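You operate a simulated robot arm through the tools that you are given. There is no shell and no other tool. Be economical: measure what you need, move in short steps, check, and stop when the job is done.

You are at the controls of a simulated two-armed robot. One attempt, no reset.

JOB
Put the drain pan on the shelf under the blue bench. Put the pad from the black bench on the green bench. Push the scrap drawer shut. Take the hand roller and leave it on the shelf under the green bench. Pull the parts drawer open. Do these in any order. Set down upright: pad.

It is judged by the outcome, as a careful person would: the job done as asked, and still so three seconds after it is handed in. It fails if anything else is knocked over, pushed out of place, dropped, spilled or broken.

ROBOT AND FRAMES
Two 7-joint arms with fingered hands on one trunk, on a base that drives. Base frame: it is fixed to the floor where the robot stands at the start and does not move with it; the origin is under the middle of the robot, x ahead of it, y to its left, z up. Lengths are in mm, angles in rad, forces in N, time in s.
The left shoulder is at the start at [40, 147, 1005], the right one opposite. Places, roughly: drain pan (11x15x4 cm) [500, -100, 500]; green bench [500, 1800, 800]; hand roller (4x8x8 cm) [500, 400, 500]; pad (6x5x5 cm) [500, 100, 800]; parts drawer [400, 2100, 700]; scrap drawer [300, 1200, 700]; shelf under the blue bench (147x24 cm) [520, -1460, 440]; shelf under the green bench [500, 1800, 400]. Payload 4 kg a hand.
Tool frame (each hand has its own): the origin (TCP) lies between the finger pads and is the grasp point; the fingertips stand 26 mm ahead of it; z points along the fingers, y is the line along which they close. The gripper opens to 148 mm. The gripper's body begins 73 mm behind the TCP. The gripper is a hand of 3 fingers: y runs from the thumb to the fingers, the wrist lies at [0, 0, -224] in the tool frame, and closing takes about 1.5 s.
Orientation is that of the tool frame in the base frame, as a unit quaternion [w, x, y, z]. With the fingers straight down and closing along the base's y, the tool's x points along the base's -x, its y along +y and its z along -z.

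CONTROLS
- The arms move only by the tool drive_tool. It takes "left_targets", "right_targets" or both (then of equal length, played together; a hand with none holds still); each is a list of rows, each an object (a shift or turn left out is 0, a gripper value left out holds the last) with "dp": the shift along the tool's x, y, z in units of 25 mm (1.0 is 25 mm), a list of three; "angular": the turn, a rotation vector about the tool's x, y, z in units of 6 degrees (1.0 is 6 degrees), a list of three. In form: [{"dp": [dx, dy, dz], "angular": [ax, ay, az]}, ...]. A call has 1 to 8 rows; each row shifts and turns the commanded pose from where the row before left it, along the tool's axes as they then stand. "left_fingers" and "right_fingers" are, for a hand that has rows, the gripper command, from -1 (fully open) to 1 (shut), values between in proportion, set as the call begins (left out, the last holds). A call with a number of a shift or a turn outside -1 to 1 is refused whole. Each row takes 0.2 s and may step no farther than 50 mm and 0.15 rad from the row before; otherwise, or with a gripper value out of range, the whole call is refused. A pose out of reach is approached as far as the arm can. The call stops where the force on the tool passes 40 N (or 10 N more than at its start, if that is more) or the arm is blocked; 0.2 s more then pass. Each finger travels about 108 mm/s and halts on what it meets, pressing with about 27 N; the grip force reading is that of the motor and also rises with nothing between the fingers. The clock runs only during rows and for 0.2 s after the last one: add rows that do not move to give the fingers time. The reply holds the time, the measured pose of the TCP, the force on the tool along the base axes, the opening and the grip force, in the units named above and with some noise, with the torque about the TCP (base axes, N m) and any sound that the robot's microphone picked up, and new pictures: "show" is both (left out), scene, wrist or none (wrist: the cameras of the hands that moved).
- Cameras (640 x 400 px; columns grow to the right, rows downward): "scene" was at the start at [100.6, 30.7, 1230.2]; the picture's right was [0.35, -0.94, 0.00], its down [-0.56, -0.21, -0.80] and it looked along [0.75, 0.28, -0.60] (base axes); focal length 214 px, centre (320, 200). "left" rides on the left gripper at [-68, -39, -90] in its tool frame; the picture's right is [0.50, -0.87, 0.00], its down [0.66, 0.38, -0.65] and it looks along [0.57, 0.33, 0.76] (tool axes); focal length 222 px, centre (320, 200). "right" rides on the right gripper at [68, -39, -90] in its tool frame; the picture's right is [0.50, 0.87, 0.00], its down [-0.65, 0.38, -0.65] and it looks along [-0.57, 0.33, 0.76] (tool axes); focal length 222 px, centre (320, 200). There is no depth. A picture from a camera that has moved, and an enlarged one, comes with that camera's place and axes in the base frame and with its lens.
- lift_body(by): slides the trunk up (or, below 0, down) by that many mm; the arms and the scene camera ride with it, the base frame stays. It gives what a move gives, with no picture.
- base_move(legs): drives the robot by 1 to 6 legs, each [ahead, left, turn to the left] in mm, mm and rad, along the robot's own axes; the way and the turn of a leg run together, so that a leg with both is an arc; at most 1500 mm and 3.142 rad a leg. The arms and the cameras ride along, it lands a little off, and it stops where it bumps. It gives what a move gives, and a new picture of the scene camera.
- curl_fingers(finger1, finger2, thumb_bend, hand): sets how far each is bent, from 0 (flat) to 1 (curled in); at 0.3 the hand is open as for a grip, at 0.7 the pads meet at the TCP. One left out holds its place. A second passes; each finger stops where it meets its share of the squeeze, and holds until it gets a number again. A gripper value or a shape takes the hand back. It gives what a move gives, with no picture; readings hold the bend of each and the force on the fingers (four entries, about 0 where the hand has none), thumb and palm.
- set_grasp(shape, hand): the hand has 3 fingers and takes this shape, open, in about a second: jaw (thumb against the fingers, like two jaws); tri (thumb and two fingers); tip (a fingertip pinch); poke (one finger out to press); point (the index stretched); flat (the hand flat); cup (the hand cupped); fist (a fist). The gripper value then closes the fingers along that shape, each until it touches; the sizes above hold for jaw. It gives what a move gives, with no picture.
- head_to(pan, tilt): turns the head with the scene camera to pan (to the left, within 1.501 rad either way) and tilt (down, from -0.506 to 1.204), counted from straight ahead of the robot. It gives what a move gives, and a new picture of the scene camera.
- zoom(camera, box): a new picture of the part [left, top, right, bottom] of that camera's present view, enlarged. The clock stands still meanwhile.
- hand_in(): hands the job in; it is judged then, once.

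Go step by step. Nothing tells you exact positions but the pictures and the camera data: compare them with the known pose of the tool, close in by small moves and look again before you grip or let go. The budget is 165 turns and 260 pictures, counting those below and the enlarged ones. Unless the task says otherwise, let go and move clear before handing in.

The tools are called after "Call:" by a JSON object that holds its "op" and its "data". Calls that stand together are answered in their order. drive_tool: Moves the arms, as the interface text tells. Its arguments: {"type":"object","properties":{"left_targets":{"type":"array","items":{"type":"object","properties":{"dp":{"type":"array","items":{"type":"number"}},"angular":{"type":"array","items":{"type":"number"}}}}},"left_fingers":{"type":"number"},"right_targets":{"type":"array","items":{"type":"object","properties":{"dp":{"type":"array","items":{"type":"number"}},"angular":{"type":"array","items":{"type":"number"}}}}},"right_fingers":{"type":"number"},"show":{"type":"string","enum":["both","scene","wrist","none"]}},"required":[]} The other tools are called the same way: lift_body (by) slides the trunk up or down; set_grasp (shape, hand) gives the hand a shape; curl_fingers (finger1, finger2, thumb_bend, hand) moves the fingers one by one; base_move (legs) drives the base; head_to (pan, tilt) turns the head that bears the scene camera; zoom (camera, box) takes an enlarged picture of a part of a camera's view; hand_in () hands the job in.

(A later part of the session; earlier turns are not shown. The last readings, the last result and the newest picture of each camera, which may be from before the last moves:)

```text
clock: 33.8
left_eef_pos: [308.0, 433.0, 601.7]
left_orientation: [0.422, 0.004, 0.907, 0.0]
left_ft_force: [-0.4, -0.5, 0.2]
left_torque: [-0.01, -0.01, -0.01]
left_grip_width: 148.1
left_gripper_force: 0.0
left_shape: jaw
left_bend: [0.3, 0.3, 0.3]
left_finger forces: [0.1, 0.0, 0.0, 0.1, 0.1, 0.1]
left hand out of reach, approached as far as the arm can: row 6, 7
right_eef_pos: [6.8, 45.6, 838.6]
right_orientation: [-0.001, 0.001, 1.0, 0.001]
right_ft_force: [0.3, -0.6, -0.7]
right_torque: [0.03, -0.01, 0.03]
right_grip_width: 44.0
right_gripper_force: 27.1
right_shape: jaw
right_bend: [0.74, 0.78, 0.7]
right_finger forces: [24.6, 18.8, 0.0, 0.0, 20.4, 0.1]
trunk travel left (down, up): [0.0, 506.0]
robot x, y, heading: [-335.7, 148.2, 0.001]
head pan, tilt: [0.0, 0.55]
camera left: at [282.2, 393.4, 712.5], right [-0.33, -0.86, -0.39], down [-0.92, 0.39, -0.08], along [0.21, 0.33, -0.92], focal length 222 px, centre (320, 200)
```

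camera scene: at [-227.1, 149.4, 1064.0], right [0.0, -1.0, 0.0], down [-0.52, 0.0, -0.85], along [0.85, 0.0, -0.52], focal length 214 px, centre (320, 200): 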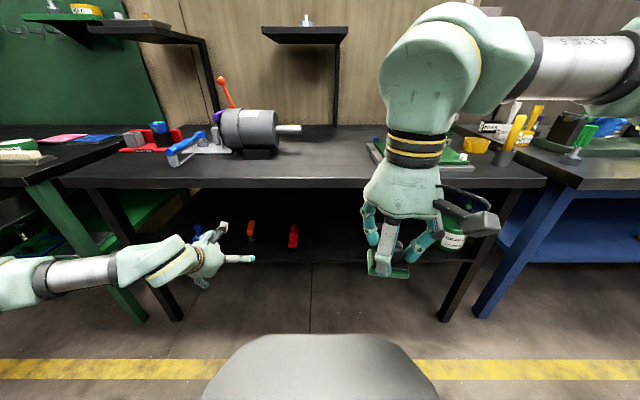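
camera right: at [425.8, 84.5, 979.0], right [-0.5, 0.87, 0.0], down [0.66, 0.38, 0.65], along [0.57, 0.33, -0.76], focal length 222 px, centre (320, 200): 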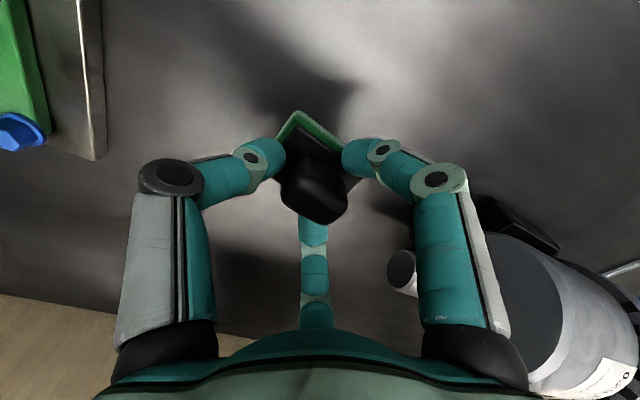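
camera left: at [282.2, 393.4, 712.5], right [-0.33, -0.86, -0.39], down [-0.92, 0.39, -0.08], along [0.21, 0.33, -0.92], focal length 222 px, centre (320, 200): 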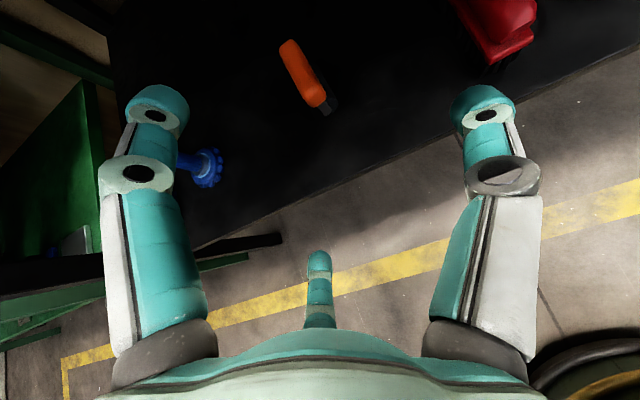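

Roller's handle centre is near [466,435,510], lying along x. I narrow the fingers and close in along the tool axis.

Call:
{"op": "drive_tool", "data": {"left_targets": [{"dp": [-0.5, 0, 1]}, {"dp": [-0.54, 0.05, 1]}, {"dp": [0, 0, 1]}, {"dp": [0, 0, 1]}, {"dp": [0, 0, 0.6]}, {}], "left_fingers": -0.1, "show": "both"}}

```text
clock: 35.2
left_eef_pos: [413.3, 433.1, 547.5]
left_orientation: [0.421, 0.004, 0.907, 0.0]
left_ft_force: [0.5, 0.0, -0.5]
left_torque: [0.01, 0.0, 0.0]
left_grip_width: 81.8
left_gripper_force: 0.1
left_shape: jaw
left_bend: [0.34, 0.34, 0.7]
left_finger forces: [0.0, 0.0, 0.0, 0.0, 0.0, 0.1]
right_eef_pos: [6.5, 46.5, 839.8]
right_orientation: [-0.002, 0.001, 1.0, 0.001]
right_ft_force: [-0.2, 0.9, -0.5]
right_torque: [0.02, 0.0, 0.02]
right_grip_width: 44.1
right_gripper_force: 26.8
right_shape: jaw
right_bend: [0.74, 0.78, 0.7]
right_finger forces: [24.7, 18.8, 0.0, 0.1, 20.3, 0.0]
trunk travel left (down, up): [0.0, 506.0]
robot x, y, heading: [-333.4, 146.9, 0.002]
head pan, tilt: [0.0, 0.55]
camera scene: at [-227.1, 149.4, 1064.0], right [0.0, -1.0, 0.0], down [-0.52, 0.0, -0.85], along [0.85, 0.0, -0.52], focal length 214 px, centre (320, 200)
camera left: at [387.2, 394.5, 657.4], right [-0.33, -0.86, -0.38], down [-0.92, 0.39, -0.08], along [0.21, 0.33, -0.92], focal length 222 px, centre (320, 200)
```

scene: 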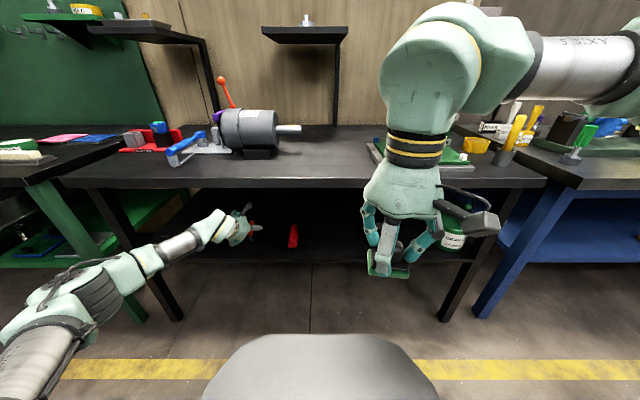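
left: 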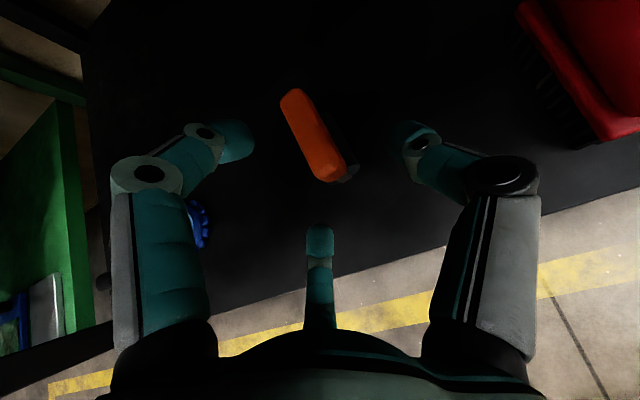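

Call:
{"op": "drive_tool", "data": {"left_targets": [{"dp": [0, 0, 0.9]}, {"dp": [-0.1, 0, 0.9]}, {}], "left_fingers": -0.25, "show": "wrist"}}

Call:
{"op": "zoom", "data": {"camera": "scene", "box": [200, 190, 312, 260]}}

```text
clock: 36.0
left_eef_pos: [449.7, 432.7, 519.4]
left_orientation: [0.421, 0.005, 0.907, 0.0]
left_ft_force: [0.5, 0.3, 0.6]
left_torque: [0.01, 0.01, 0.03]
left_grip_width: 92.0
left_gripper_force: 0.1
left_shape: jaw
left_bend: [0.31, 0.31, 0.7]
left_finger forces: [0.0, 0.0, 0.0, 0.1, 0.1, 0.0]
right_eef_pos: [6.1, 46.4, 838.7]
right_orientation: [0.0, 0.002, 1.0, 0.0]
right_ft_force: [-0.1, 0.6, -1.1]
right_torque: [-0.03, -0.01, -0.01]
right_grip_width: 44.1
right_gripper_force: 26.6
right_shape: jaw
right_bend: [0.74, 0.78, 0.7]
right_finger forces: [24.7, 18.9, 0.0, 0.1, 20.4, 0.0]
trunk travel left (down, up): [0.0, 506.0]
robot x, y, heading: [-338.8, 147.9, 0.001]
head pan, tilt: [0.0, 0.55]
camera left: at [423.3, 394.6, 629.6], right [-0.33, -0.86, -0.39], down [-0.92, 0.39, -0.08], along [0.21, 0.33, -0.92], focal length 222 px, centre (320, 200)
```

left: 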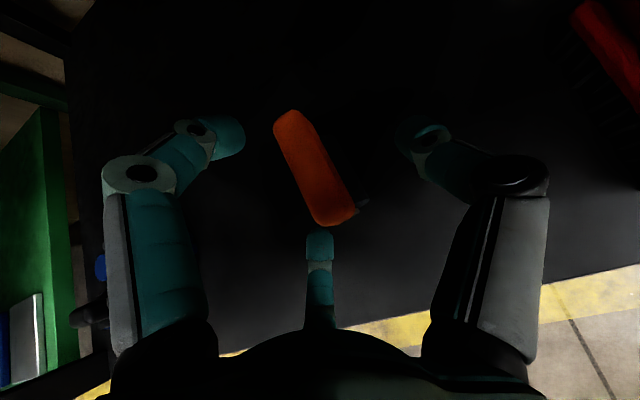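

```text
5.71 times, centred on (256, 225) of scene
camera zoom: at [-227.1, 149.5, 1064.0], right [0.0, -1.0, 0.0], down [-0.52, 0.0, -0.85], along [0.85, 0.0, -0.52], focal length 1226 px, centre (686, 57)
```

zoom: 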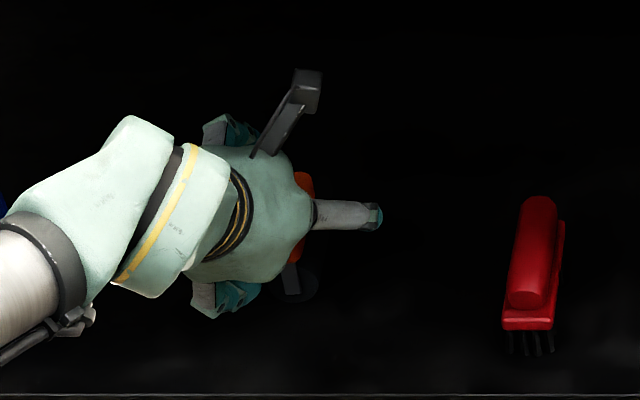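

Call:
{"op": "drive_tool", "data": {"left_targets": [{"dp": [-0.05, 0, 0.4]}, {"dp": [-0.05, 0, 0.4]}, {}], "show": "wrist"}}

```text
clock: 36.8
left_eef_pos: [467.2, 432.0, 507.6]
left_orientation: [0.421, 0.004, 0.907, 0.0]
left_ft_force: [-0.1, 0.3, 0.7]
left_torque: [0.02, 0.03, 0.02]
left_grip_width: 92.1
left_gripper_force: 0.0
left_shape: jaw
left_bend: [0.31, 0.31, 0.7]
left_finger forces: [0.0, 0.0, 0.0, 0.0, 0.0, 0.0]
right_eef_pos: [6.9, 45.2, 839.9]
right_orientation: [0.0, 0.002, 1.0, 0.0]
right_ft_force: [0.0, 0.1, -0.9]
right_torque: [-0.02, 0.02, 0.04]
right_grip_width: 43.8
right_gripper_force: 26.9
right_shape: jaw
right_bend: [0.74, 0.78, 0.7]
right_finger forces: [24.7, 18.8, 0.1, 0.0, 20.4, 0.1]
trunk travel left (down, up): [0.0, 506.0]
robot x, y, heading: [-337.8, 151.7, -0.002]
head pan, tilt: [0.0, 0.55]
camera left: at [440.6, 394.0, 619.0], right [-0.33, -0.86, -0.39], down [-0.92, 0.39, -0.08], along [0.21, 0.33, -0.92], focal length 222 px, centre (320, 200)
```

left: 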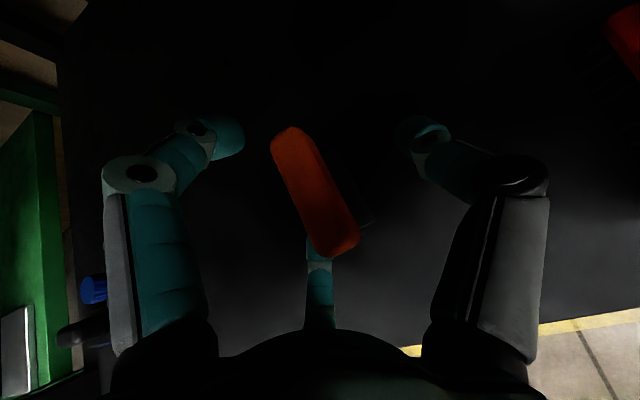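

The lower finger lies under the handle's near end, so I back off slightly, roll the hand to align with the handle, and look.

Call:
{"op": "drive_tool", "data": {"left_targets": [{"dp": [0, 0, -0.8]}, {"angular": [0, 0, 1]}, {"angular": [0, 0, 1]}, {"angular": [0, 0, 1]}, {"angular": [0, 0, 1]}, {"dp": [0, 0, 0.4]}, {}], "show": "wrist"}}

```text
clock: 38.4
left_eef_pos: [458.3, 433.5, 515.5]
left_orientation: [0.412, 0.193, 0.886, 0.088]
left_ft_force: [-1.0, -0.4, 0.3]
left_torque: [-0.01, -0.01, -0.03]
left_grip_width: 92.0
left_gripper_force: 0.0
left_shape: jaw
left_bend: [0.31, 0.31, 0.7]
left_finger forces: [0.0, 0.1, 0.1, 0.0, 0.0, 0.0]
right_eef_pos: [7.2, 45.2, 839.8]
right_orientation: [0.0, 0.001, 1.0, 0.001]
right_ft_force: [0.2, 0.3, -1.3]
right_torque: [0.01, 0.01, 0.0]
right_grip_width: 44.0
right_gripper_force: 26.7
right_shape: jaw
right_bend: [0.74, 0.78, 0.7]
right_finger forces: [24.5, 18.8, 0.0, 0.1, 20.2, 0.0]
trunk travel left (down, up): [0.0, 506.0]
robot x, y, heading: [-337.4, 147.8, 0.001]
head pan, tilt: [0.0, 0.55]
camera left: at [417.9, 370.1, 609.7], right [-0.53, -0.58, -0.62], down [-0.78, 0.62, 0.09], along [0.33, 0.53, -0.78], focal length 222 px, centre (320, 200)
```

left: 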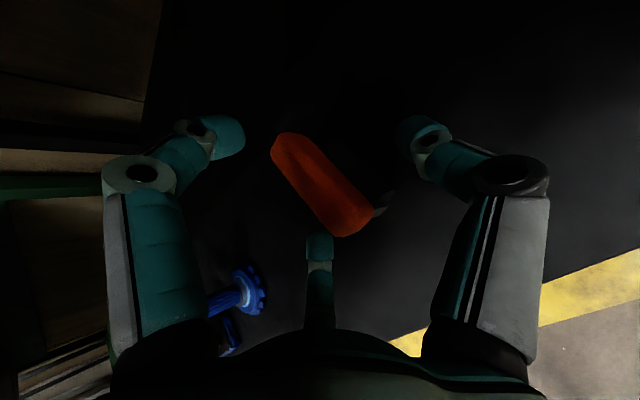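

Alignment is better: two fingers on one side, thumb on the other. Advance 10 mm and close.

Call:
{"op": "drive_tool", "data": {"left_targets": [{"dp": [0, 0, 0.4]}, {}], "show": "none"}}

Call:
{"op": "drive_tool", "data": {"left_targets": [{}, {}, {}, {}, {}, {}, {}, {}], "left_fingers": 1, "show": "wrist"}}

```text
clock: 39.0
left_eef_pos: [466.5, 432.2, 509.6]
left_orientation: [0.411, 0.193, 0.886, 0.088]
left_ft_force: [0.2, 0.6, 0.0]
left_torque: [0.01, 0.04, 0.02]
left_grip_width: 91.8
left_gripper_force: 0.0
left_shape: jaw
left_bend: [0.31, 0.31, 0.7]
left_finger forces: [0.1, 0.1, 0.0, 0.1, 0.1, 0.1]
right_eef_pos: [7.6, 45.9, 840.1]
right_orientation: [-0.001, 0.001, 1.0, 0.0]
right_ft_force: [0.0, 0.1, -0.7]
right_torque: [0.0, -0.02, -0.02]
right_grip_width: 44.0
right_gripper_force: 27.4
right_shape: jaw
right_bend: [0.74, 0.78, 0.7]
right_finger forces: [24.6, 18.8, 0.0, 0.0, 20.2, 0.0]
trunk travel left (down, up): [0.0, 506.0]
robot x, y, heading: [-337.7, 150.1, 0.001]
head pan, tilt: [0.0, 0.55]
```

```text
clock: 40.8
left_eef_pos: [466.1, 432.5, 512.4]
left_orientation: [0.414, 0.194, 0.885, 0.088]
left_ft_force: [3.2, 0.4, 14.6]
left_torque: [0.14, -0.75, 0.01]
left_grip_width: 23.4
left_gripper_force: 26.7
left_shape: jaw
left_bend: [0.76, 0.77, 0.7]
left_finger forces: [30.3, 21.2, 0.0, 0.0, 22.6, 0.0]
right_eef_pos: [5.3, 46.2, 839.9]
right_orientation: [0.002, 0.001, 1.0, 0.001]
right_ft_force: [1.2, -0.5, -0.5]
right_torque: [0.04, 0.02, -0.02]
right_grip_width: 44.0
right_gripper_force: 27.1
right_shape: jaw
right_bend: [0.74, 0.78, 0.7]
right_finger forces: [24.7, 18.8, 0.0, 0.1, 20.2, 0.0]
trunk travel left (down, up): [0.0, 506.0]
robot x, y, heading: [-336.5, 149.3, 0.001]
head pan, tilt: [0.0, 0.55]
camera left: at [425.0, 369.7, 605.9], right [-0.52, -0.58, -0.62], down [-0.78, 0.62, 0.08], along [0.34, 0.53, -0.78], focal length 222 px, centre (320, 200)
```

left: 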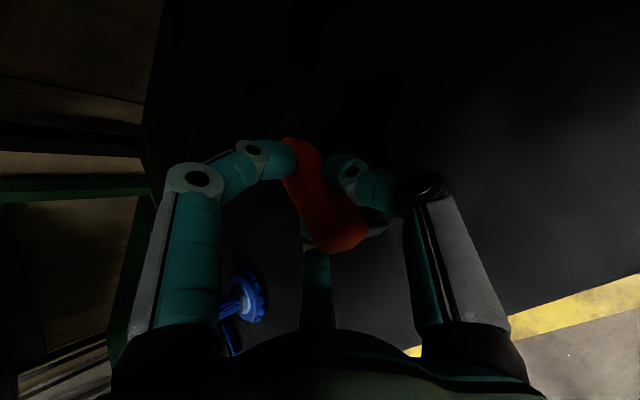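

Gripped (23 mm). Lift 40 mm straight up and check.

Call:
{"op": "drive_tool", "data": {"left_targets": [{"dp": [-0.35, 0.16, -0.32]}, {"dp": [-0.4, 0.18, -0.36]}, {"dp": [-0.4, 0.18, -0.36]}, {}], "show": "both"}}

```text
clock: 41.8
left_eef_pos: [467.8, 433.5, 548.7]
left_orientation: [0.411, 0.193, 0.887, 0.087]
left_ft_force: [0.3, -0.3, -0.8]
left_torque: [-0.01, 0.02, 0.03]
left_grip_width: 22.0
left_gripper_force: 27.6
left_shape: jaw
left_bend: [0.77, 0.77, 0.7]
left_finger forces: [18.1, 23.3, 0.1, 0.1, 23.4, 0.1]
right_eef_pos: [7.9, 45.3, 840.6]
right_orientation: [-0.001, 0.001, 1.0, 0.001]
right_ft_force: [-0.3, 0.7, -0.6]
right_torque: [0.0, -0.03, -0.01]
right_grip_width: 43.9
right_gripper_force: 27.1
right_shape: jaw
right_bend: [0.74, 0.78, 0.7]
right_finger forces: [24.6, 18.8, 0.1, 0.0, 20.3, 0.0]
trunk travel left (down, up): [0.0, 506.0]
robot x, y, heading: [-339.0, 150.5, -0.002]
head pan, tilt: [0.0, 0.55]
camera scene: at [-226.9, 149.4, 1064.0], right [0.0, -1.0, 0.0], down [-0.52, 0.0, -0.85], along [0.85, 0.0, -0.52], focal length 214 px, centre (320, 200)
camera left: at [426.2, 370.2, 643.0], right [-0.53, -0.58, -0.62], down [-0.78, 0.62, 0.09], along [0.33, 0.53, -0.78], focal length 222 px, centre (320, 200)
```

scene: 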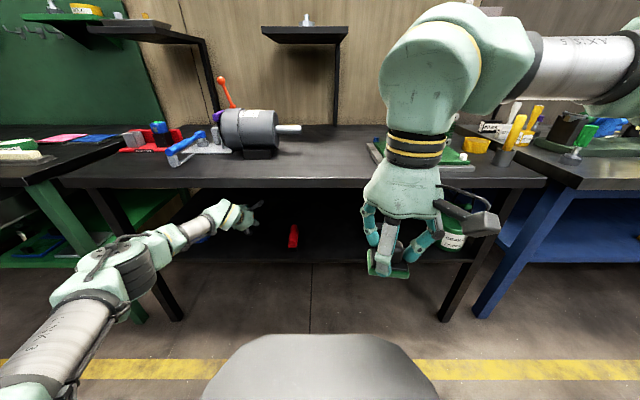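
left: 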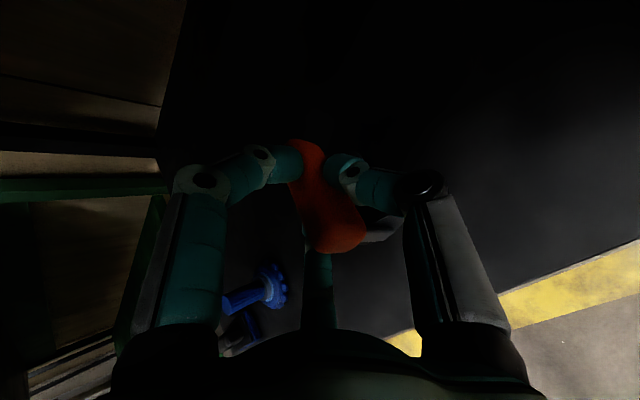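

Roller is held. I back out 300 mm and look left.

Call:
{"op": "base_move", "data": {"legs": [[-300, 0, 0]]}}

Call:
{"op": "head_to", "data": {"pan": 0.9, "tilt": 0.45}}

```text
clock: 43.9
left_eef_pos: [166.4, 431.9, 550.6]
left_orientation: [0.412, 0.193, 0.886, 0.088]
left_ft_force: [-0.2, -0.1, -2.0]
left_torque: [-0.02, -0.01, -0.01]
left_grip_width: 22.1
left_gripper_force: 26.8
left_shape: jaw
left_bend: [0.77, 0.77, 0.7]
left_finger forces: [18.1, 23.3, 0.0, 0.0, 23.4, 0.0]
right_eef_pos: [-293.8, 44.8, 840.1]
right_orientation: [0.0, 0.003, 1.0, 0.001]
right_ft_force: [0.3, 0.5, -0.2]
right_torque: [0.06, -0.01, 0.0]
right_grip_width: 44.0
right_gripper_force: 27.4
right_shape: jaw
right_bend: [0.74, 0.78, 0.7]
right_finger forces: [24.6, 18.7, 0.0, 0.0, 20.2, 0.1]
trunk travel left (down, up): [0.0, 506.0]
robot x, y, heading: [-636.2, 146.5, 0.0]
head pan, tilt: [0.0, 0.55]
camera scene: at [-528.1, 149.3, 1064.1], right [0.0, -1.0, 0.0], down [-0.52, 0.0, -0.85], along [0.85, 0.0, -0.52], focal length 214 px, centre (320, 200)
```

scene: 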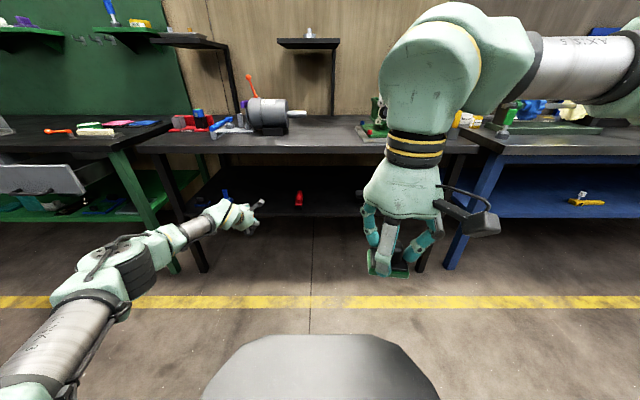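

```text
clock: 45.1
left_eef_pos: [167.4, 432.7, 550.5]
left_orientation: [0.412, 0.194, 0.886, 0.087]
left_ft_force: [-0.8, 0.1, -1.6]
left_torque: [0.02, 0.01, 0.01]
left_grip_width: 21.9
left_gripper_force: 27.1
left_shape: jaw
left_bend: [0.77, 0.77, 0.7]
left_finger forces: [18.1, 23.2, 0.1, 0.0, 23.4, 0.1]
right_eef_pos: [-293.5, 45.4, 840.2]
right_orientation: [-0.001, 0.002, 1.0, 0.001]
right_ft_force: [-0.7, 0.8, -1.2]
right_torque: [0.01, -0.02, 0.02]
right_grip_width: 44.2
right_gripper_force: 26.9
right_shape: jaw
right_bend: [0.74, 0.78, 0.7]
right_finger forces: [24.6, 18.8, 0.0, 0.0, 20.1, 0.1]
trunk travel left (down, up): [0.0, 506.0]
robot x, y, heading: [-640.0, 150.7, -0.002]
head pan, tilt: [0.901, 0.45]
camera scene: at [-559.9, 221.3, 1073.0], right [0.78, -0.62, 0.0], down [-0.27, -0.34, -0.9], along [0.56, 0.7, -0.44], focal length 214 px, centre (320, 200)
```

scene: 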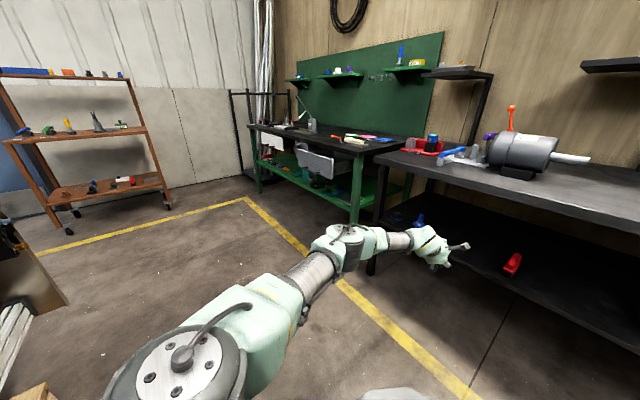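

Open drawer's front is near x≈160, y≈1220. I back a little more while driving left.

Call:
{"op": "base_move", "data": {"legs": [[-150, 0, 0], [0, 1000, 0]]}}

Call:
{"op": "head_to", "data": {"pan": 0.2, "tilt": 0.45}}

```text
clock: 51.2
left_eef_pos: [23.7, 1430.7, 550.5]
left_orientation: [0.411, 0.197, 0.886, 0.086]
left_ft_force: [1.0, -0.2, -0.1]
left_torque: [0.0, 0.03, 0.01]
left_grip_width: 22.0
left_gripper_force: 26.9
left_shape: jaw
left_bend: [0.77, 0.77, 0.7]
left_finger forces: [17.9, 23.3, 0.0, 0.0, 23.4, 0.0]
right_eef_pos: [-439.1, 1046.2, 839.8]
right_orientation: [-0.001, 0.005, 1.0, 0.002]
right_ft_force: [0.0, 0.3, -0.7]
right_torque: [-0.03, 0.01, 0.05]
right_grip_width: 44.0
right_gripper_force: 27.1
right_shape: jaw
right_bend: [0.74, 0.78, 0.7]
right_finger forces: [24.6, 18.8, 0.0, 0.0, 20.2, 0.0]
trunk travel left (down, up): [0.0, 506.0]
robot x, y, heading: [-779.0, 1151.5, -0.007]
head pan, tilt: [0.901, 0.45]
camera scene: at [-704.5, 1223.4, 1073.1], right [0.78, -0.63, 0.0], down [-0.27, -0.34, -0.9], along [0.56, 0.7, -0.43], focal length 214 px, centre (320, 200)
```

scene: 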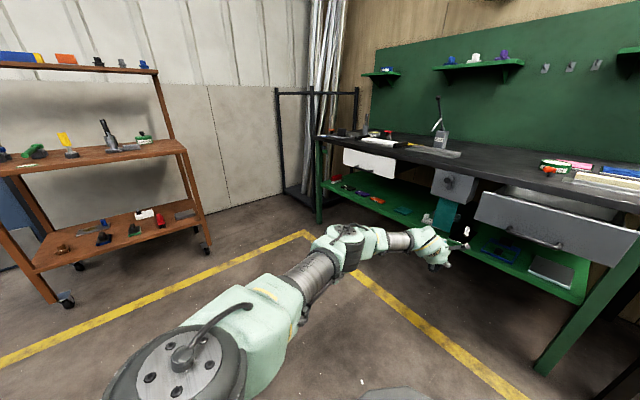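

```text
clock: 52.3
left_eef_pos: [23.1, 1430.1, 550.2]
left_orientation: [0.412, 0.196, 0.886, 0.086]
left_ft_force: [0.1, -0.1, -0.5]
left_torque: [-0.02, 0.03, -0.01]
left_grip_width: 21.9
left_gripper_force: 27.4
left_shape: jaw
left_bend: [0.77, 0.77, 0.7]
left_finger forces: [17.9, 23.2, 0.0, 0.1, 23.4, 0.0]
right_eef_pos: [-438.7, 1047.3, 840.0]
right_orientation: [-0.001, 0.006, 1.0, 0.001]
right_ft_force: [-0.3, -0.1, -1.9]
right_torque: [0.05, -0.02, 0.0]
right_grip_width: 44.0
right_gripper_force: 27.6
right_shape: jaw
right_bend: [0.74, 0.78, 0.7]
right_finger forces: [24.6, 18.8, 0.0, 0.1, 20.2, 0.0]
trunk travel left (down, up): [0.0, 506.0]
robot x, y, heading: [-781.6, 1154.0, -0.006]
head pan, tilt: [0.201, 0.45]
camera scene: at [-671.9, 1169.6, 1073.0], right [0.19, -0.98, 0.0], down [-0.43, -0.08, -0.9], along [0.88, 0.17, -0.44], focal length 214 px, centre (320, 200)
```

scene: 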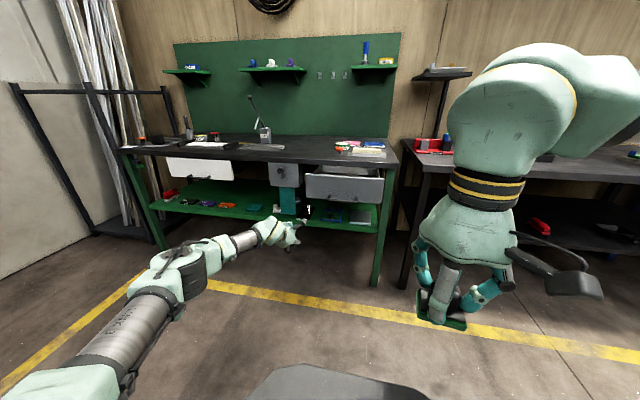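

Call:
{"op": "zoom", "data": {"camera": "scene", "box": [100, 110, 260, 240]}}

Call:
{"op": "zoom", "data": {"camera": "scene", "box": [240, 110, 416, 240]}}

```text
3.08 times, centred on (180, 175) of scene
camera zoom: at [-671.9, 1169.6, 1073.0], right [0.19, -0.98, 0.0], down [-0.43, -0.08, -0.9], along [0.88, 0.17, -0.44], focal length 660 px, centre (751, 277)
```

zoom: 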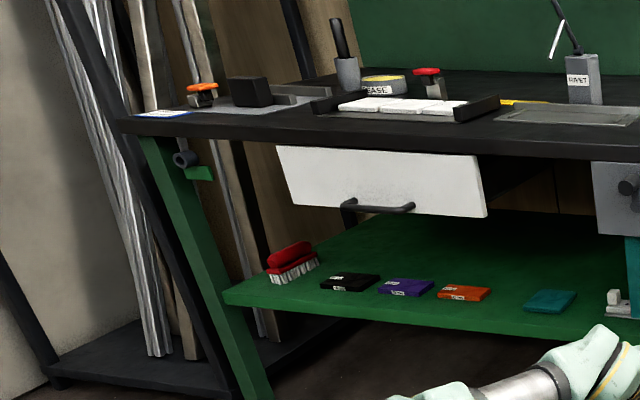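

```text
3.08 times, centred on (328, 175) of scene
camera zoom: at [-671.9, 1169.6, 1073.0], right [0.19, -0.98, 0.0], down [-0.43, -0.08, -0.9], along [0.88, 0.17, -0.44], focal length 660 px, centre (295, 277)
```

zoom: 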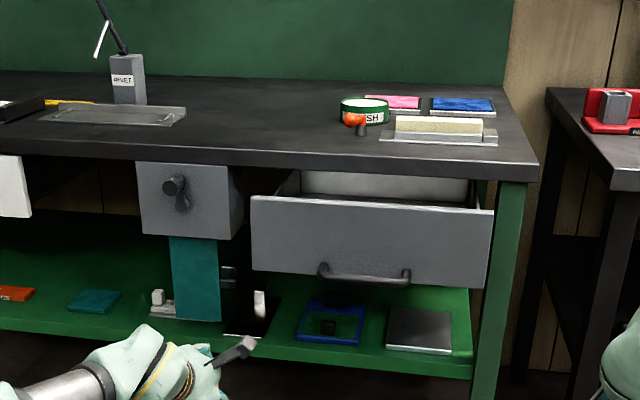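

Green shelf: free front area around [410,1760], between the knob box and the white parts drawer. I drive left and partly forward, then look.

Call:
{"op": "base_move", "data": {"legs": [[0, 330, 0], [220, 0, 0]]}}

Call:
{"op": "drive_tool", "data": {"left_targets": [{}], "show": "wrist"}}

Call:
{"op": "head_to", "data": {"pan": 0.3, "tilt": 0.6}}

```text
clock: 53.6
left_eef_pos: [-16.3, 1584.9, 545.0]
left_orientation: [0.4, 0.127, 0.9, 0.12]
left_ft_force: [-0.2, 0.4, -1.0]
left_torque: [-0.01, 0.01, -0.02]
left_grip_width: 21.8
left_gripper_force: 27.6
left_shape: jaw
left_bend: [0.77, 0.77, 0.7]
left_finger forces: [17.9, 23.1, 0.1, 0.0, 23.3, 0.1]
right_eef_pos: [-413.2, 1132.0, 837.1]
right_orientation: [-0.004, -0.073, 0.997, 0.003]
right_ft_force: [0.3, -1.1, -0.5]
right_torque: [0.0, -0.01, -0.04]
right_grip_width: 43.7
right_gripper_force: 27.5
right_shape: jaw
right_bend: [0.74, 0.78, 0.7]
right_finger forces: [24.4, 18.8, 0.0, 0.0, 20.0, 0.0]
trunk travel left (down, up): [0.0, 506.0]
robot x, y, heading: [-771.7, 1187.3, 0.146]
head pan, tilt: [0.201, 0.45]
stopped in leg 1: the robot was blocked; the commanded pose is now the measured one
camera scene: at [-659.4, 1217.3, 1072.4], right [0.34, -0.94, -0.01], down [-0.42, -0.14, -0.9], along [0.84, 0.31, -0.44], focal length 214 px, centre (320, 200)
```

scene: 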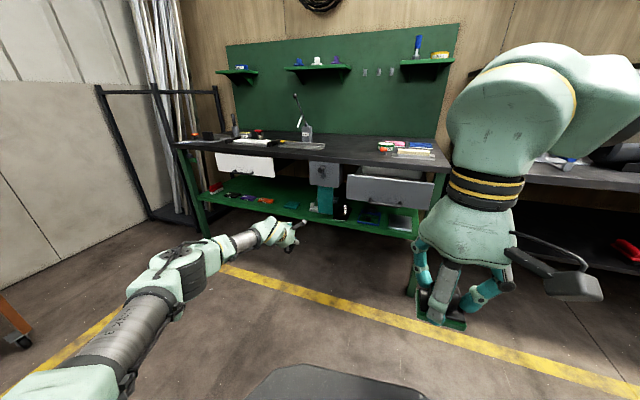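

```text
clock: 54.0
left_eef_pos: [-16.7, 1584.0, 544.5]
left_orientation: [0.4, 0.13, 0.899, 0.119]
left_ft_force: [-0.3, 0.7, -1.8]
left_torque: [0.01, -0.03, 0.0]
left_grip_width: 21.8
left_gripper_force: 26.7
left_shape: jaw
left_bend: [0.77, 0.77, 0.7]
left_finger forces: [17.8, 23.1, 0.0, 0.0, 23.3, 0.1]
right_eef_pos: [-412.2, 1132.1, 835.9]
right_orientation: [-0.004, -0.072, 0.997, 0.004]
right_ft_force: [-0.5, 0.0, -0.9]
right_torque: [0.03, 0.01, -0.01]
right_grip_width: 43.8
right_gripper_force: 27.1
right_shape: jaw
right_bend: [0.74, 0.78, 0.7]
right_finger forces: [24.4, 18.8, 0.0, 0.0, 19.8, 0.0]
trunk travel left (down, up): [0.0, 506.0]
robot x, y, heading: [-770.6, 1189.0, 0.142]
head pan, tilt: [0.201, 0.45]
camera left: at [-46.8, 1515.8, 639.0], right [-0.44, -0.65, -0.62], down [-0.86, 0.5, 0.1], along [0.24, 0.58, -0.78], focal length 222 px, centre (320, 200)
```

left: 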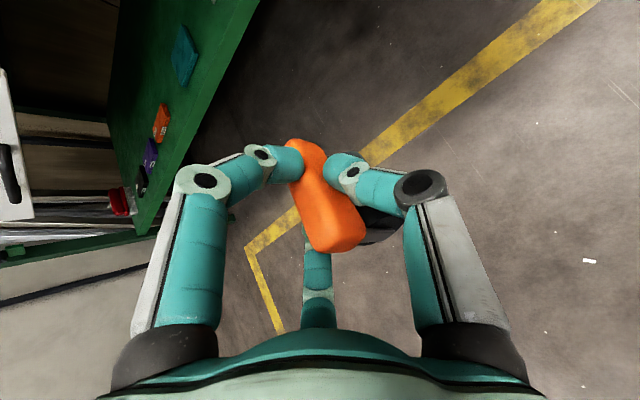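

```text
clock: 54.7
left_eef_pos: [-16.7, 1583.4, 545.8]
left_orientation: [0.399, 0.129, 0.9, 0.121]
left_ft_force: [0.7, 0.6, -1.2]
left_torque: [0.02, 0.0, 0.01]
left_grip_width: 21.9
left_gripper_force: 26.5
left_shape: jaw
left_bend: [0.77, 0.77, 0.7]
left_finger forces: [17.7, 23.1, 0.0, 0.0, 23.4, 0.0]
right_eef_pos: [-412.5, 1131.0, 835.8]
right_orientation: [-0.005, -0.072, 0.997, 0.006]
right_ft_force: [-0.1, 0.2, 0.1]
right_torque: [-0.02, -0.01, 0.03]
right_grip_width: 43.7
right_gripper_force: 27.3
right_shape: jaw
right_bend: [0.74, 0.78, 0.7]
right_finger forces: [24.5, 18.7, 0.1, 0.1, 19.9, 0.0]
trunk travel left (down, up): [0.0, 506.0]
robot x, y, heading: [-771.8, 1186.7, 0.141]
head pan, tilt: [0.3, 0.6]
camera scene: at [-665.9, 1223.0, 1058.6], right [0.43, -0.9, -0.01], down [-0.52, -0.24, -0.82], along [0.74, 0.36, -0.57], focal length 214 px, centre (320, 200)
```

scene: 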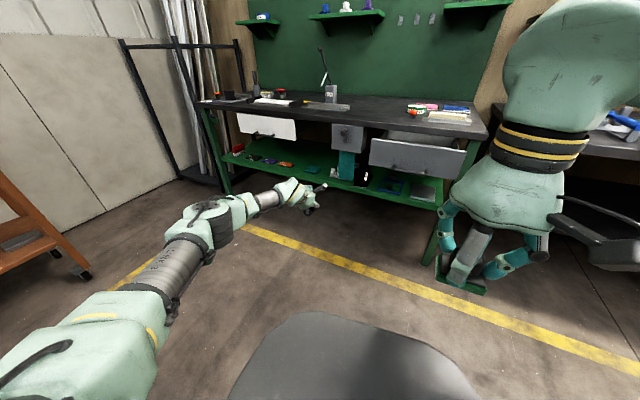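

Something blocked the base at its left rear. I look that way.

Call:
{"op": "head_to", "data": {"pan": 1.5, "tilt": 0.8}}

```text
clock: 56.1
left_eef_pos: [-16.9, 1584.4, 545.5]
left_orientation: [0.4, 0.129, 0.899, 0.121]
left_ft_force: [0.7, 0.2, -0.8]
left_torque: [-0.01, 0.02, -0.01]
left_grip_width: 21.9
left_gripper_force: 27.9
left_shape: jaw
left_bend: [0.77, 0.77, 0.7]
left_finger forces: [17.8, 23.2, 0.0, 0.0, 23.3, 0.1]
right_eef_pos: [-413.2, 1131.6, 836.6]
right_orientation: [-0.005, -0.071, 0.997, 0.005]
right_ft_force: [0.0, -0.6, -0.5]
right_torque: [0.01, -0.02, 0.0]
right_grip_width: 43.9
right_gripper_force: 26.8
right_shape: jaw
right_bend: [0.74, 0.78, 0.7]
right_finger forces: [24.4, 18.9, 0.0, 0.0, 19.9, 0.1]
trunk travel left (down, up): [0.0, 506.0]
robot x, y, heading: [-775.4, 1188.2, 0.145]
head pan, tilt: [1.499, 0.799]
camera scene: at [-751.9, 1265.1, 1043.1], right [1.0, 0.07, -0.01], down [0.05, -0.71, -0.7], along [-0.06, 0.7, -0.71], focal length 214 px, centre (320, 200)
```

scene: 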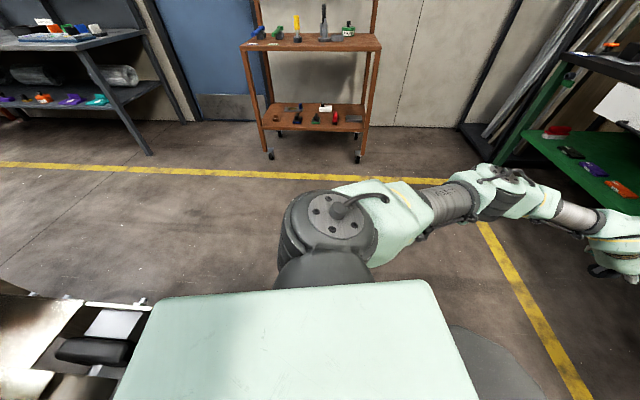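

A machine stands at my rear left. I go forward first, straighten, then left.

Call:
{"op": "base_move", "data": {"legs": [[170, 0, 0], [0, 0, -0.145], [0, 300, 0]]}}

Call:
{"op": "head_to", "data": {"pan": 0.3, "tilt": 0.6}}

```text
clock: 59.8
left_eef_pos: [200.1, 1797.7, 549.1]
left_orientation: [0.411, 0.193, 0.887, 0.088]
left_ft_force: [-0.2, 0.0, -1.2]
left_torque: [-0.01, -0.01, 0.0]
left_grip_width: 21.8
left_gripper_force: 27.2
left_shape: jaw
left_bend: [0.77, 0.77, 0.7]
left_finger forces: [17.5, 23.1, 0.1, 0.1, 23.2, 0.1]
right_eef_pos: [-260.7, 1410.4, 839.8]
right_orientation: [0.001, 0.002, 1.0, 0.0]
right_ft_force: [-0.1, 0.1, 0.0]
right_torque: [-0.01, -0.02, -0.01]
right_grip_width: 43.9
right_gripper_force: 27.3
right_shape: jaw
right_bend: [0.74, 0.78, 0.7]
right_finger forces: [24.3, 18.9, 0.1, 0.0, 19.8, 0.1]
trunk travel left (down, up): [0.0, 506.0]
robot x, y, heading: [-603.8, 1511.9, -0.002]
head pan, tilt: [1.499, 0.799]
camera scene: at [-578.6, 1594.2, 1042.6], right [1.0, -0.07, 0.0], down [-0.05, -0.72, -0.7], along [0.05, 0.69, -0.72], focal length 214 px, centre (320, 200)
```

scene: 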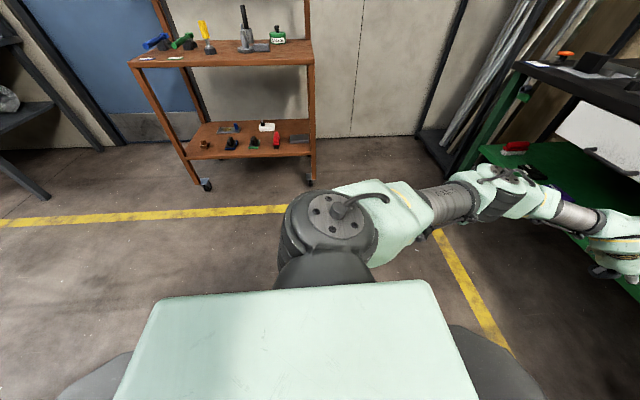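

```text
clock: 61.2
left_eef_pos: [200.0, 1797.4, 549.5]
left_orientation: [0.412, 0.192, 0.886, 0.088]
left_ft_force: [0.6, -0.8, -0.8]
left_torque: [-0.02, 0.03, -0.01]
left_grip_width: 21.9
left_gripper_force: 26.8
left_shape: jaw
left_bend: [0.77, 0.77, 0.7]
left_finger forces: [17.6, 23.0, 0.0, 0.1, 23.3, 0.0]
right_eef_pos: [-261.7, 1410.1, 841.2]
right_orientation: [0.0, 0.002, 1.0, 0.0]
right_ft_force: [0.9, 0.2, 0.1]
right_torque: [-0.01, 0.01, 0.04]
right_grip_width: 43.7
right_gripper_force: 26.9
right_shape: jaw
right_bend: [0.74, 0.78, 0.7]
right_finger forces: [24.2, 18.8, 0.0, 0.0, 19.7, 0.0]
trunk travel left (down, up): [0.0, 506.0]
robot x, y, heading: [-602.5, 1514.5, 0.002]
head pan, tilt: [0.3, 0.6]
camera scene: at [-500.0, 1539.3, 1059.5], right [0.3, -0.96, 0.0], down [-0.54, -0.17, -0.82], along [0.79, 0.24, -0.57], focal length 214 px, centre (320, 200)
```

scene: 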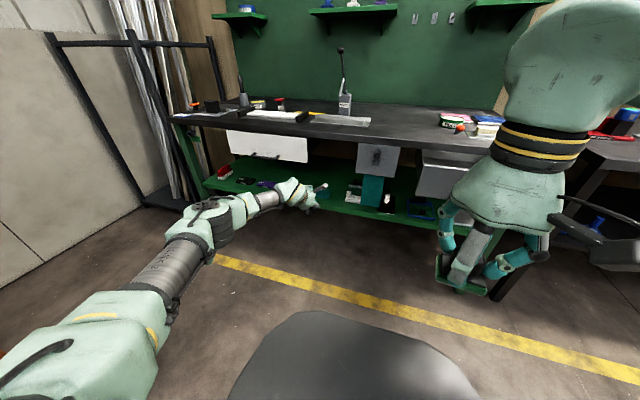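

Call:
{"op": "zoom", "data": {"camera": "scene", "box": [200, 100, 440, 240]}}

Call:
{"op": "zoom", "data": {"camera": "left", "box": [0, 0, 640, 400]}}

```text
2.67 times, centred on (320, 170) of scene
camera zoom: at [-500.0, 1539.3, 1059.5], right [0.3, -0.96, 0.0], down [-0.54, -0.17, -0.82], along [0.79, 0.24, -0.57], focal length 572 px, centre (320, 280)
```

zoom: 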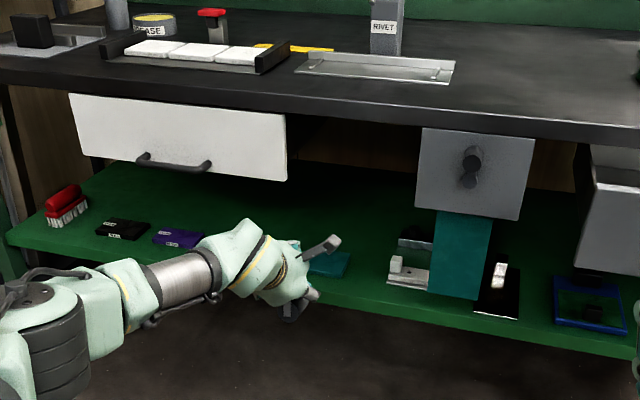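

```text
1.00 times, centred on (320, 200) of left
camera zoom: at [158.5, 1733.9, 643.5], right [-0.53, -0.58, -0.62], down [-0.78, 0.62, 0.09], along [0.33, 0.53, -0.78], focal length 222 px, centre (320, 200)
```

zoom: 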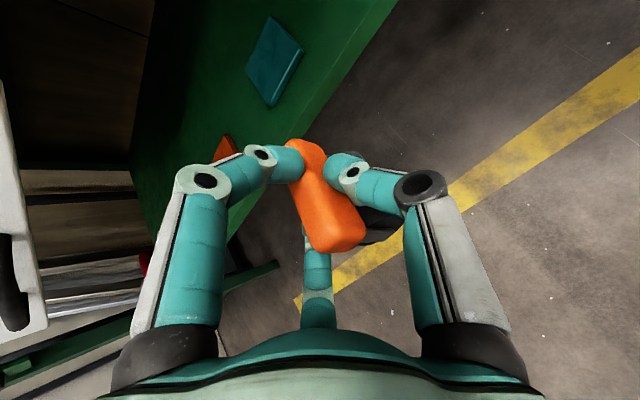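

Shelf surface is about z≈405, front edge x≈338; the gap between teal pack (y≈1820) and white part (y≈1650) is free. I drive in to put the roller at [430,1735].

Call:
{"op": "base_move", "data": {"legs": [[0, -62, 0], [228, 0, 0]]}}

Call:
{"op": "drive_tool", "data": {"left_targets": [{}], "show": "wrist"}}

```text
clock: 63.5
left_eef_pos: [426.4, 1736.6, 548.5]
left_orientation: [0.41, 0.191, 0.887, 0.089]
left_ft_force: [-0.3, 0.1, -1.0]
left_torque: [-0.04, 0.02, -0.01]
left_grip_width: 21.6
left_gripper_force: 27.2
left_shape: jaw
left_bend: [0.77, 0.77, 0.7]
left_finger forces: [17.4, 23.1, 0.0, 0.1, 23.2, 0.0]
right_eef_pos: [-32.9, 1349.1, 839.7]
right_orientation: [-0.001, 0.001, 1.0, 0.001]
right_ft_force: [0.0, 0.2, -1.0]
right_torque: [-0.01, 0.01, -0.01]
right_grip_width: 44.0
right_gripper_force: 26.3
right_shape: jaw
right_bend: [0.74, 0.78, 0.7]
right_finger forces: [24.2, 18.7, 0.0, 0.1, 19.7, 0.1]
trunk travel left (down, up): [0.0, 506.0]
robot x, y, heading: [-373.9, 1450.3, -0.001]
head pan, tilt: [0.3, 0.6]
camera scene: at [-271.9, 1477.9, 1059.4], right [0.3, -0.95, 0.0], down [-0.54, -0.17, -0.82], along [0.79, 0.25, -0.57], focal length 214 px, centre (320, 200)
```

scene: 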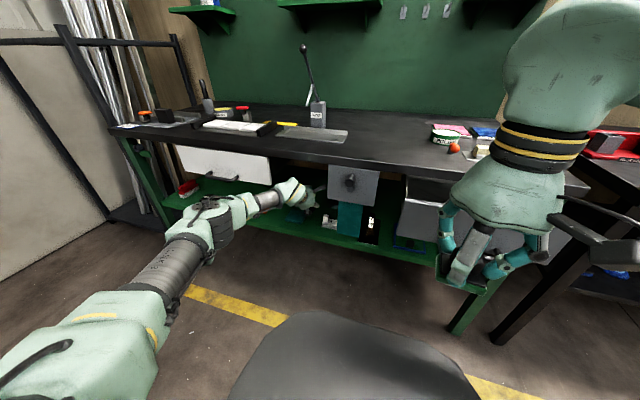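

```text
clock: 63.9
left_eef_pos: [425.3, 1736.5, 548.8]
left_orientation: [0.411, 0.191, 0.887, 0.089]
left_ft_force: [0.5, 0.0, -1.2]
left_torque: [-0.04, -0.04, -0.05]
left_grip_width: 22.0
left_gripper_force: 26.9
left_shape: jaw
left_bend: [0.77, 0.77, 0.7]
left_finger forces: [17.5, 23.1, 0.0, 0.0, 23.2, 0.0]
right_eef_pos: [-33.5, 1348.6, 841.1]
right_orientation: [0.0, 0.001, 1.0, 0.0]
right_ft_force: [0.0, -0.3, -1.1]
right_torque: [-0.03, -0.02, 0.0]
right_grip_width: 43.9
right_gripper_force: 27.3
right_shape: jaw
right_bend: [0.74, 0.78, 0.7]
right_finger forces: [24.2, 18.8, 0.0, 0.0, 19.6, 0.0]
trunk travel left (down, up): [0.0, 506.0]
robot x, y, heading: [-380.1, 1452.1, 0.002]
head pan, tilt: [0.3, 0.6]
camera left: at [385.2, 1674.5, 642.8], right [-0.53, -0.58, -0.62], down [-0.78, 0.62, 0.09], along [0.33, 0.53, -0.78], focal length 222 px, centre (320, 200)
```

left: 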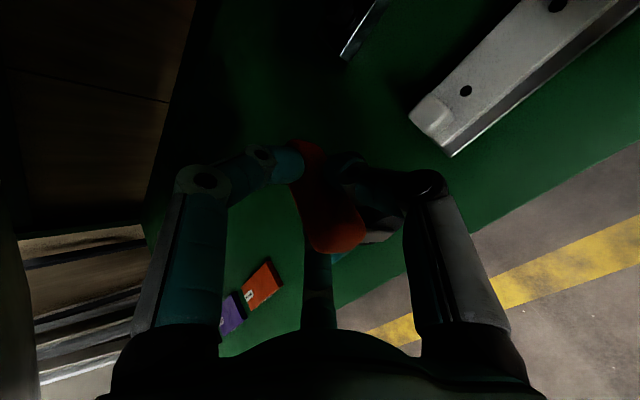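

Call:
{"op": "drive_tool", "data": {"left_targets": [{"dp": [0.2, 0.5, 0]}, {"dp": [0.7, -0.316, 0.64]}, {"dp": [0.56, -0.25, 0.51]}, {}], "show": "wrist"}}

Call:
{"op": "zoom", "data": {"camera": "scene", "box": [240, 150, 400, 260]}}

```text
clock: 64.9
left_eef_pos: [426.3, 1751.8, 505.1]
left_orientation: [0.411, 0.191, 0.887, 0.088]
left_ft_force: [0.1, -0.1, -1.7]
left_torque: [-0.01, -0.01, 0.01]
left_grip_width: 21.5
left_gripper_force: 27.5
left_shape: jaw
left_bend: [0.77, 0.77, 0.7]
left_finger forces: [17.5, 23.1, 0.0, 0.0, 23.3, 0.0]
right_eef_pos: [-33.7, 1348.5, 839.2]
right_orientation: [0.0, 0.0, 1.0, 0.0]
right_ft_force: [-0.1, -0.2, -0.4]
right_torque: [0.01, -0.03, 0.0]
right_grip_width: 43.8
right_gripper_force: 27.3
right_shape: jaw
right_bend: [0.74, 0.78, 0.7]
right_finger forces: [24.2, 18.8, 0.0, 0.0, 19.7, 0.1]
trunk travel left (down, up): [0.0, 506.0]
robot x, y, heading: [-381.0, 1452.8, 0.002]
head pan, tilt: [0.3, 0.6]
camera left: at [385.9, 1688.4, 599.3], right [-0.53, -0.58, -0.62], down [-0.78, 0.62, 0.09], along [0.33, 0.53, -0.78], focal length 222 px, centre (320, 200)
```

left: 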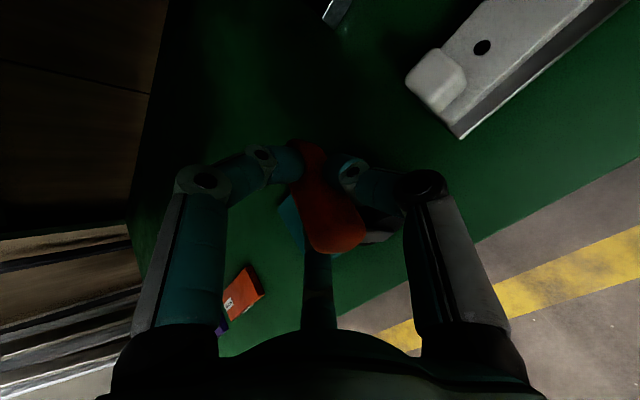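

```text
3.64 times, centred on (320, 205) of scene
camera zoom: at [-272.9, 1477.9, 1059.5], right [0.3, -0.95, 0.0], down [-0.54, -0.17, -0.82], along [0.79, 0.25, -0.57], focal length 780 px, centre (320, 182)
```

zoom: 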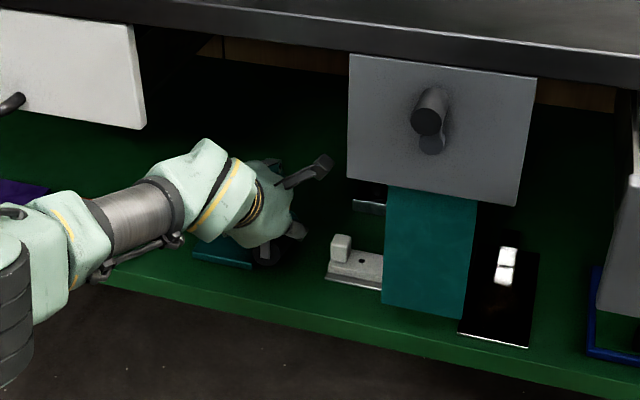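

Call:
{"op": "drive_tool", "data": {"left_targets": [{"dp": [0.5, -0.22, 0.45]}, {"dp": [0.2, -0.09, 0.18]}, {"dp": [0.14, -0.063, 0.13]}, {}], "show": "none"}}

Call:
{"op": "zoom", "data": {"camera": "scene", "box": [270, 190, 350, 240]}}

```text
clock: 65.7
left_eef_pos: [432.4, 1747.2, 492.9]
left_orientation: [0.425, 0.192, 0.88, 0.088]
left_ft_force: [-4.5, -1.7, 19.8]
left_torque: [0.01, -0.06, 0.05]
left_grip_width: 22.9
left_gripper_force: 26.3
left_shape: jaw
left_bend: [0.77, 0.78, 0.71]
left_finger forces: [22.2, 24.6, 0.0, 0.0, 28.5, 0.0]
right_eef_pos: [-34.8, 1349.7, 840.2]
right_orientation: [0.001, 0.0, 1.0, 0.001]
right_ft_force: [0.6, 0.7, -0.6]
right_torque: [0.0, 0.02, -0.01]
right_grip_width: 43.7
right_gripper_force: 27.0
right_shape: jaw
right_bend: [0.74, 0.78, 0.7]
right_finger forces: [24.2, 18.8, 0.1, 0.0, 19.7, 0.1]
trunk travel left (down, up): [0.0, 506.0]
robot x, y, heading: [-377.8, 1450.7, -0.003]
head pan, tilt: [0.3, 0.6]
stopped in row 3 (left hand): the force on the tool passed its limit (the readings are from after the stop); the commanded pose is now the measured one
```

```text
8.00 times, centred on (310, 215) of scene
camera zoom: at [-274.4, 1477.3, 1059.6], right [0.3, -0.95, 0.0], down [-0.54, -0.17, -0.83], along [0.79, 0.25, -0.56], focal length 1716 px, centre (400, 80)
```

zoom: 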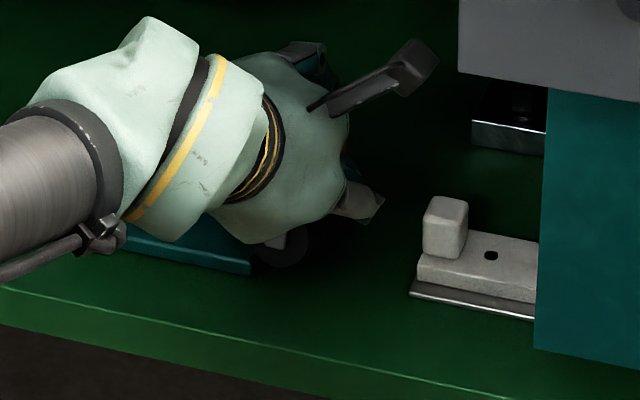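

Contact came a bit early, perhaps on the teal pack's corner. I lift 20 mm, shift away 24 mm to the right and 15 mm toward me and lower again.

Call:
{"op": "drive_tool", "data": {"left_targets": [{"dp": [-0.5, 0.22, -0.45]}, {"dp": [-0.28, 0.13, -0.26]}, {"dp": [-0.2, -0.45, 0]}, {"dp": [-0.2, -0.45, 0]}, {"dp": [0.35, -0.16, -0.46]}, {}], "show": "wrist"}}

Call:
{"op": "zoom", "data": {"camera": "scene", "box": [270, 190, 350, 240]}}

```text
clock: 67.1
left_eef_pos: [416.4, 1725.3, 513.1]
left_orientation: [0.42, 0.193, 0.883, 0.088]
left_ft_force: [-0.1, -0.5, -1.9]
left_torque: [-0.04, -0.01, 0.03]
left_grip_width: 21.8
left_gripper_force: 27.1
left_shape: jaw
left_bend: [0.77, 0.77, 0.71]
left_finger forces: [18.0, 23.1, 0.0, 0.0, 24.3, 0.1]
right_eef_pos: [-33.2, 1349.9, 840.3]
right_orientation: [-0.001, 0.001, 1.0, 0.001]
right_ft_force: [0.0, 0.5, -1.1]
right_torque: [-0.03, -0.01, 0.01]
right_grip_width: 43.8
right_gripper_force: 26.9
right_shape: jaw
right_bend: [0.74, 0.78, 0.7]
right_finger forces: [24.2, 18.8, 0.0, 0.0, 19.6, 0.1]
trunk travel left (down, up): [0.0, 506.0]
robot x, y, heading: [-376.5, 1449.7, 0.002]
head pan, tilt: [0.3, 0.6]
camera left: at [373.2, 1662.6, 607.2], right [-0.52, -0.58, -0.63], down [-0.78, 0.62, 0.07], along [0.35, 0.53, -0.78], focal length 222 px, centre (320, 200)
```

left: 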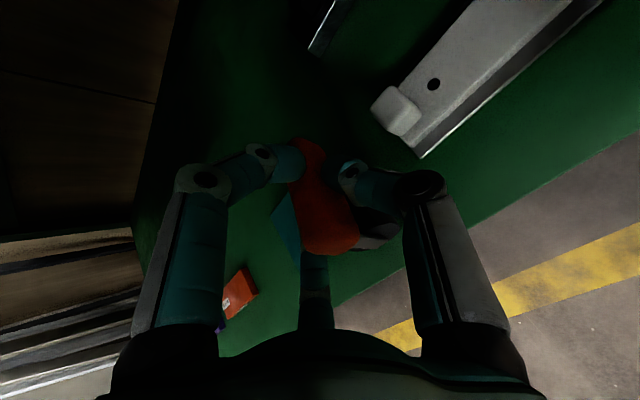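

```text
8.00 times, centred on (310, 215) of scene
camera zoom: at [-272.8, 1477.6, 1059.5], right [0.3, -0.95, 0.0], down [-0.54, -0.17, -0.82], along [0.79, 0.25, -0.57], focal length 1716 px, centre (400, 80)
```

zoom: 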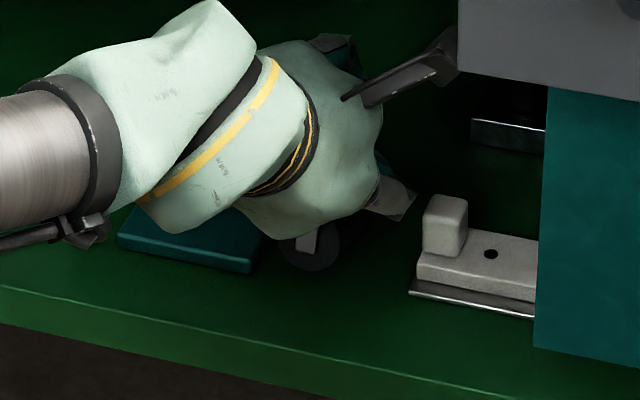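

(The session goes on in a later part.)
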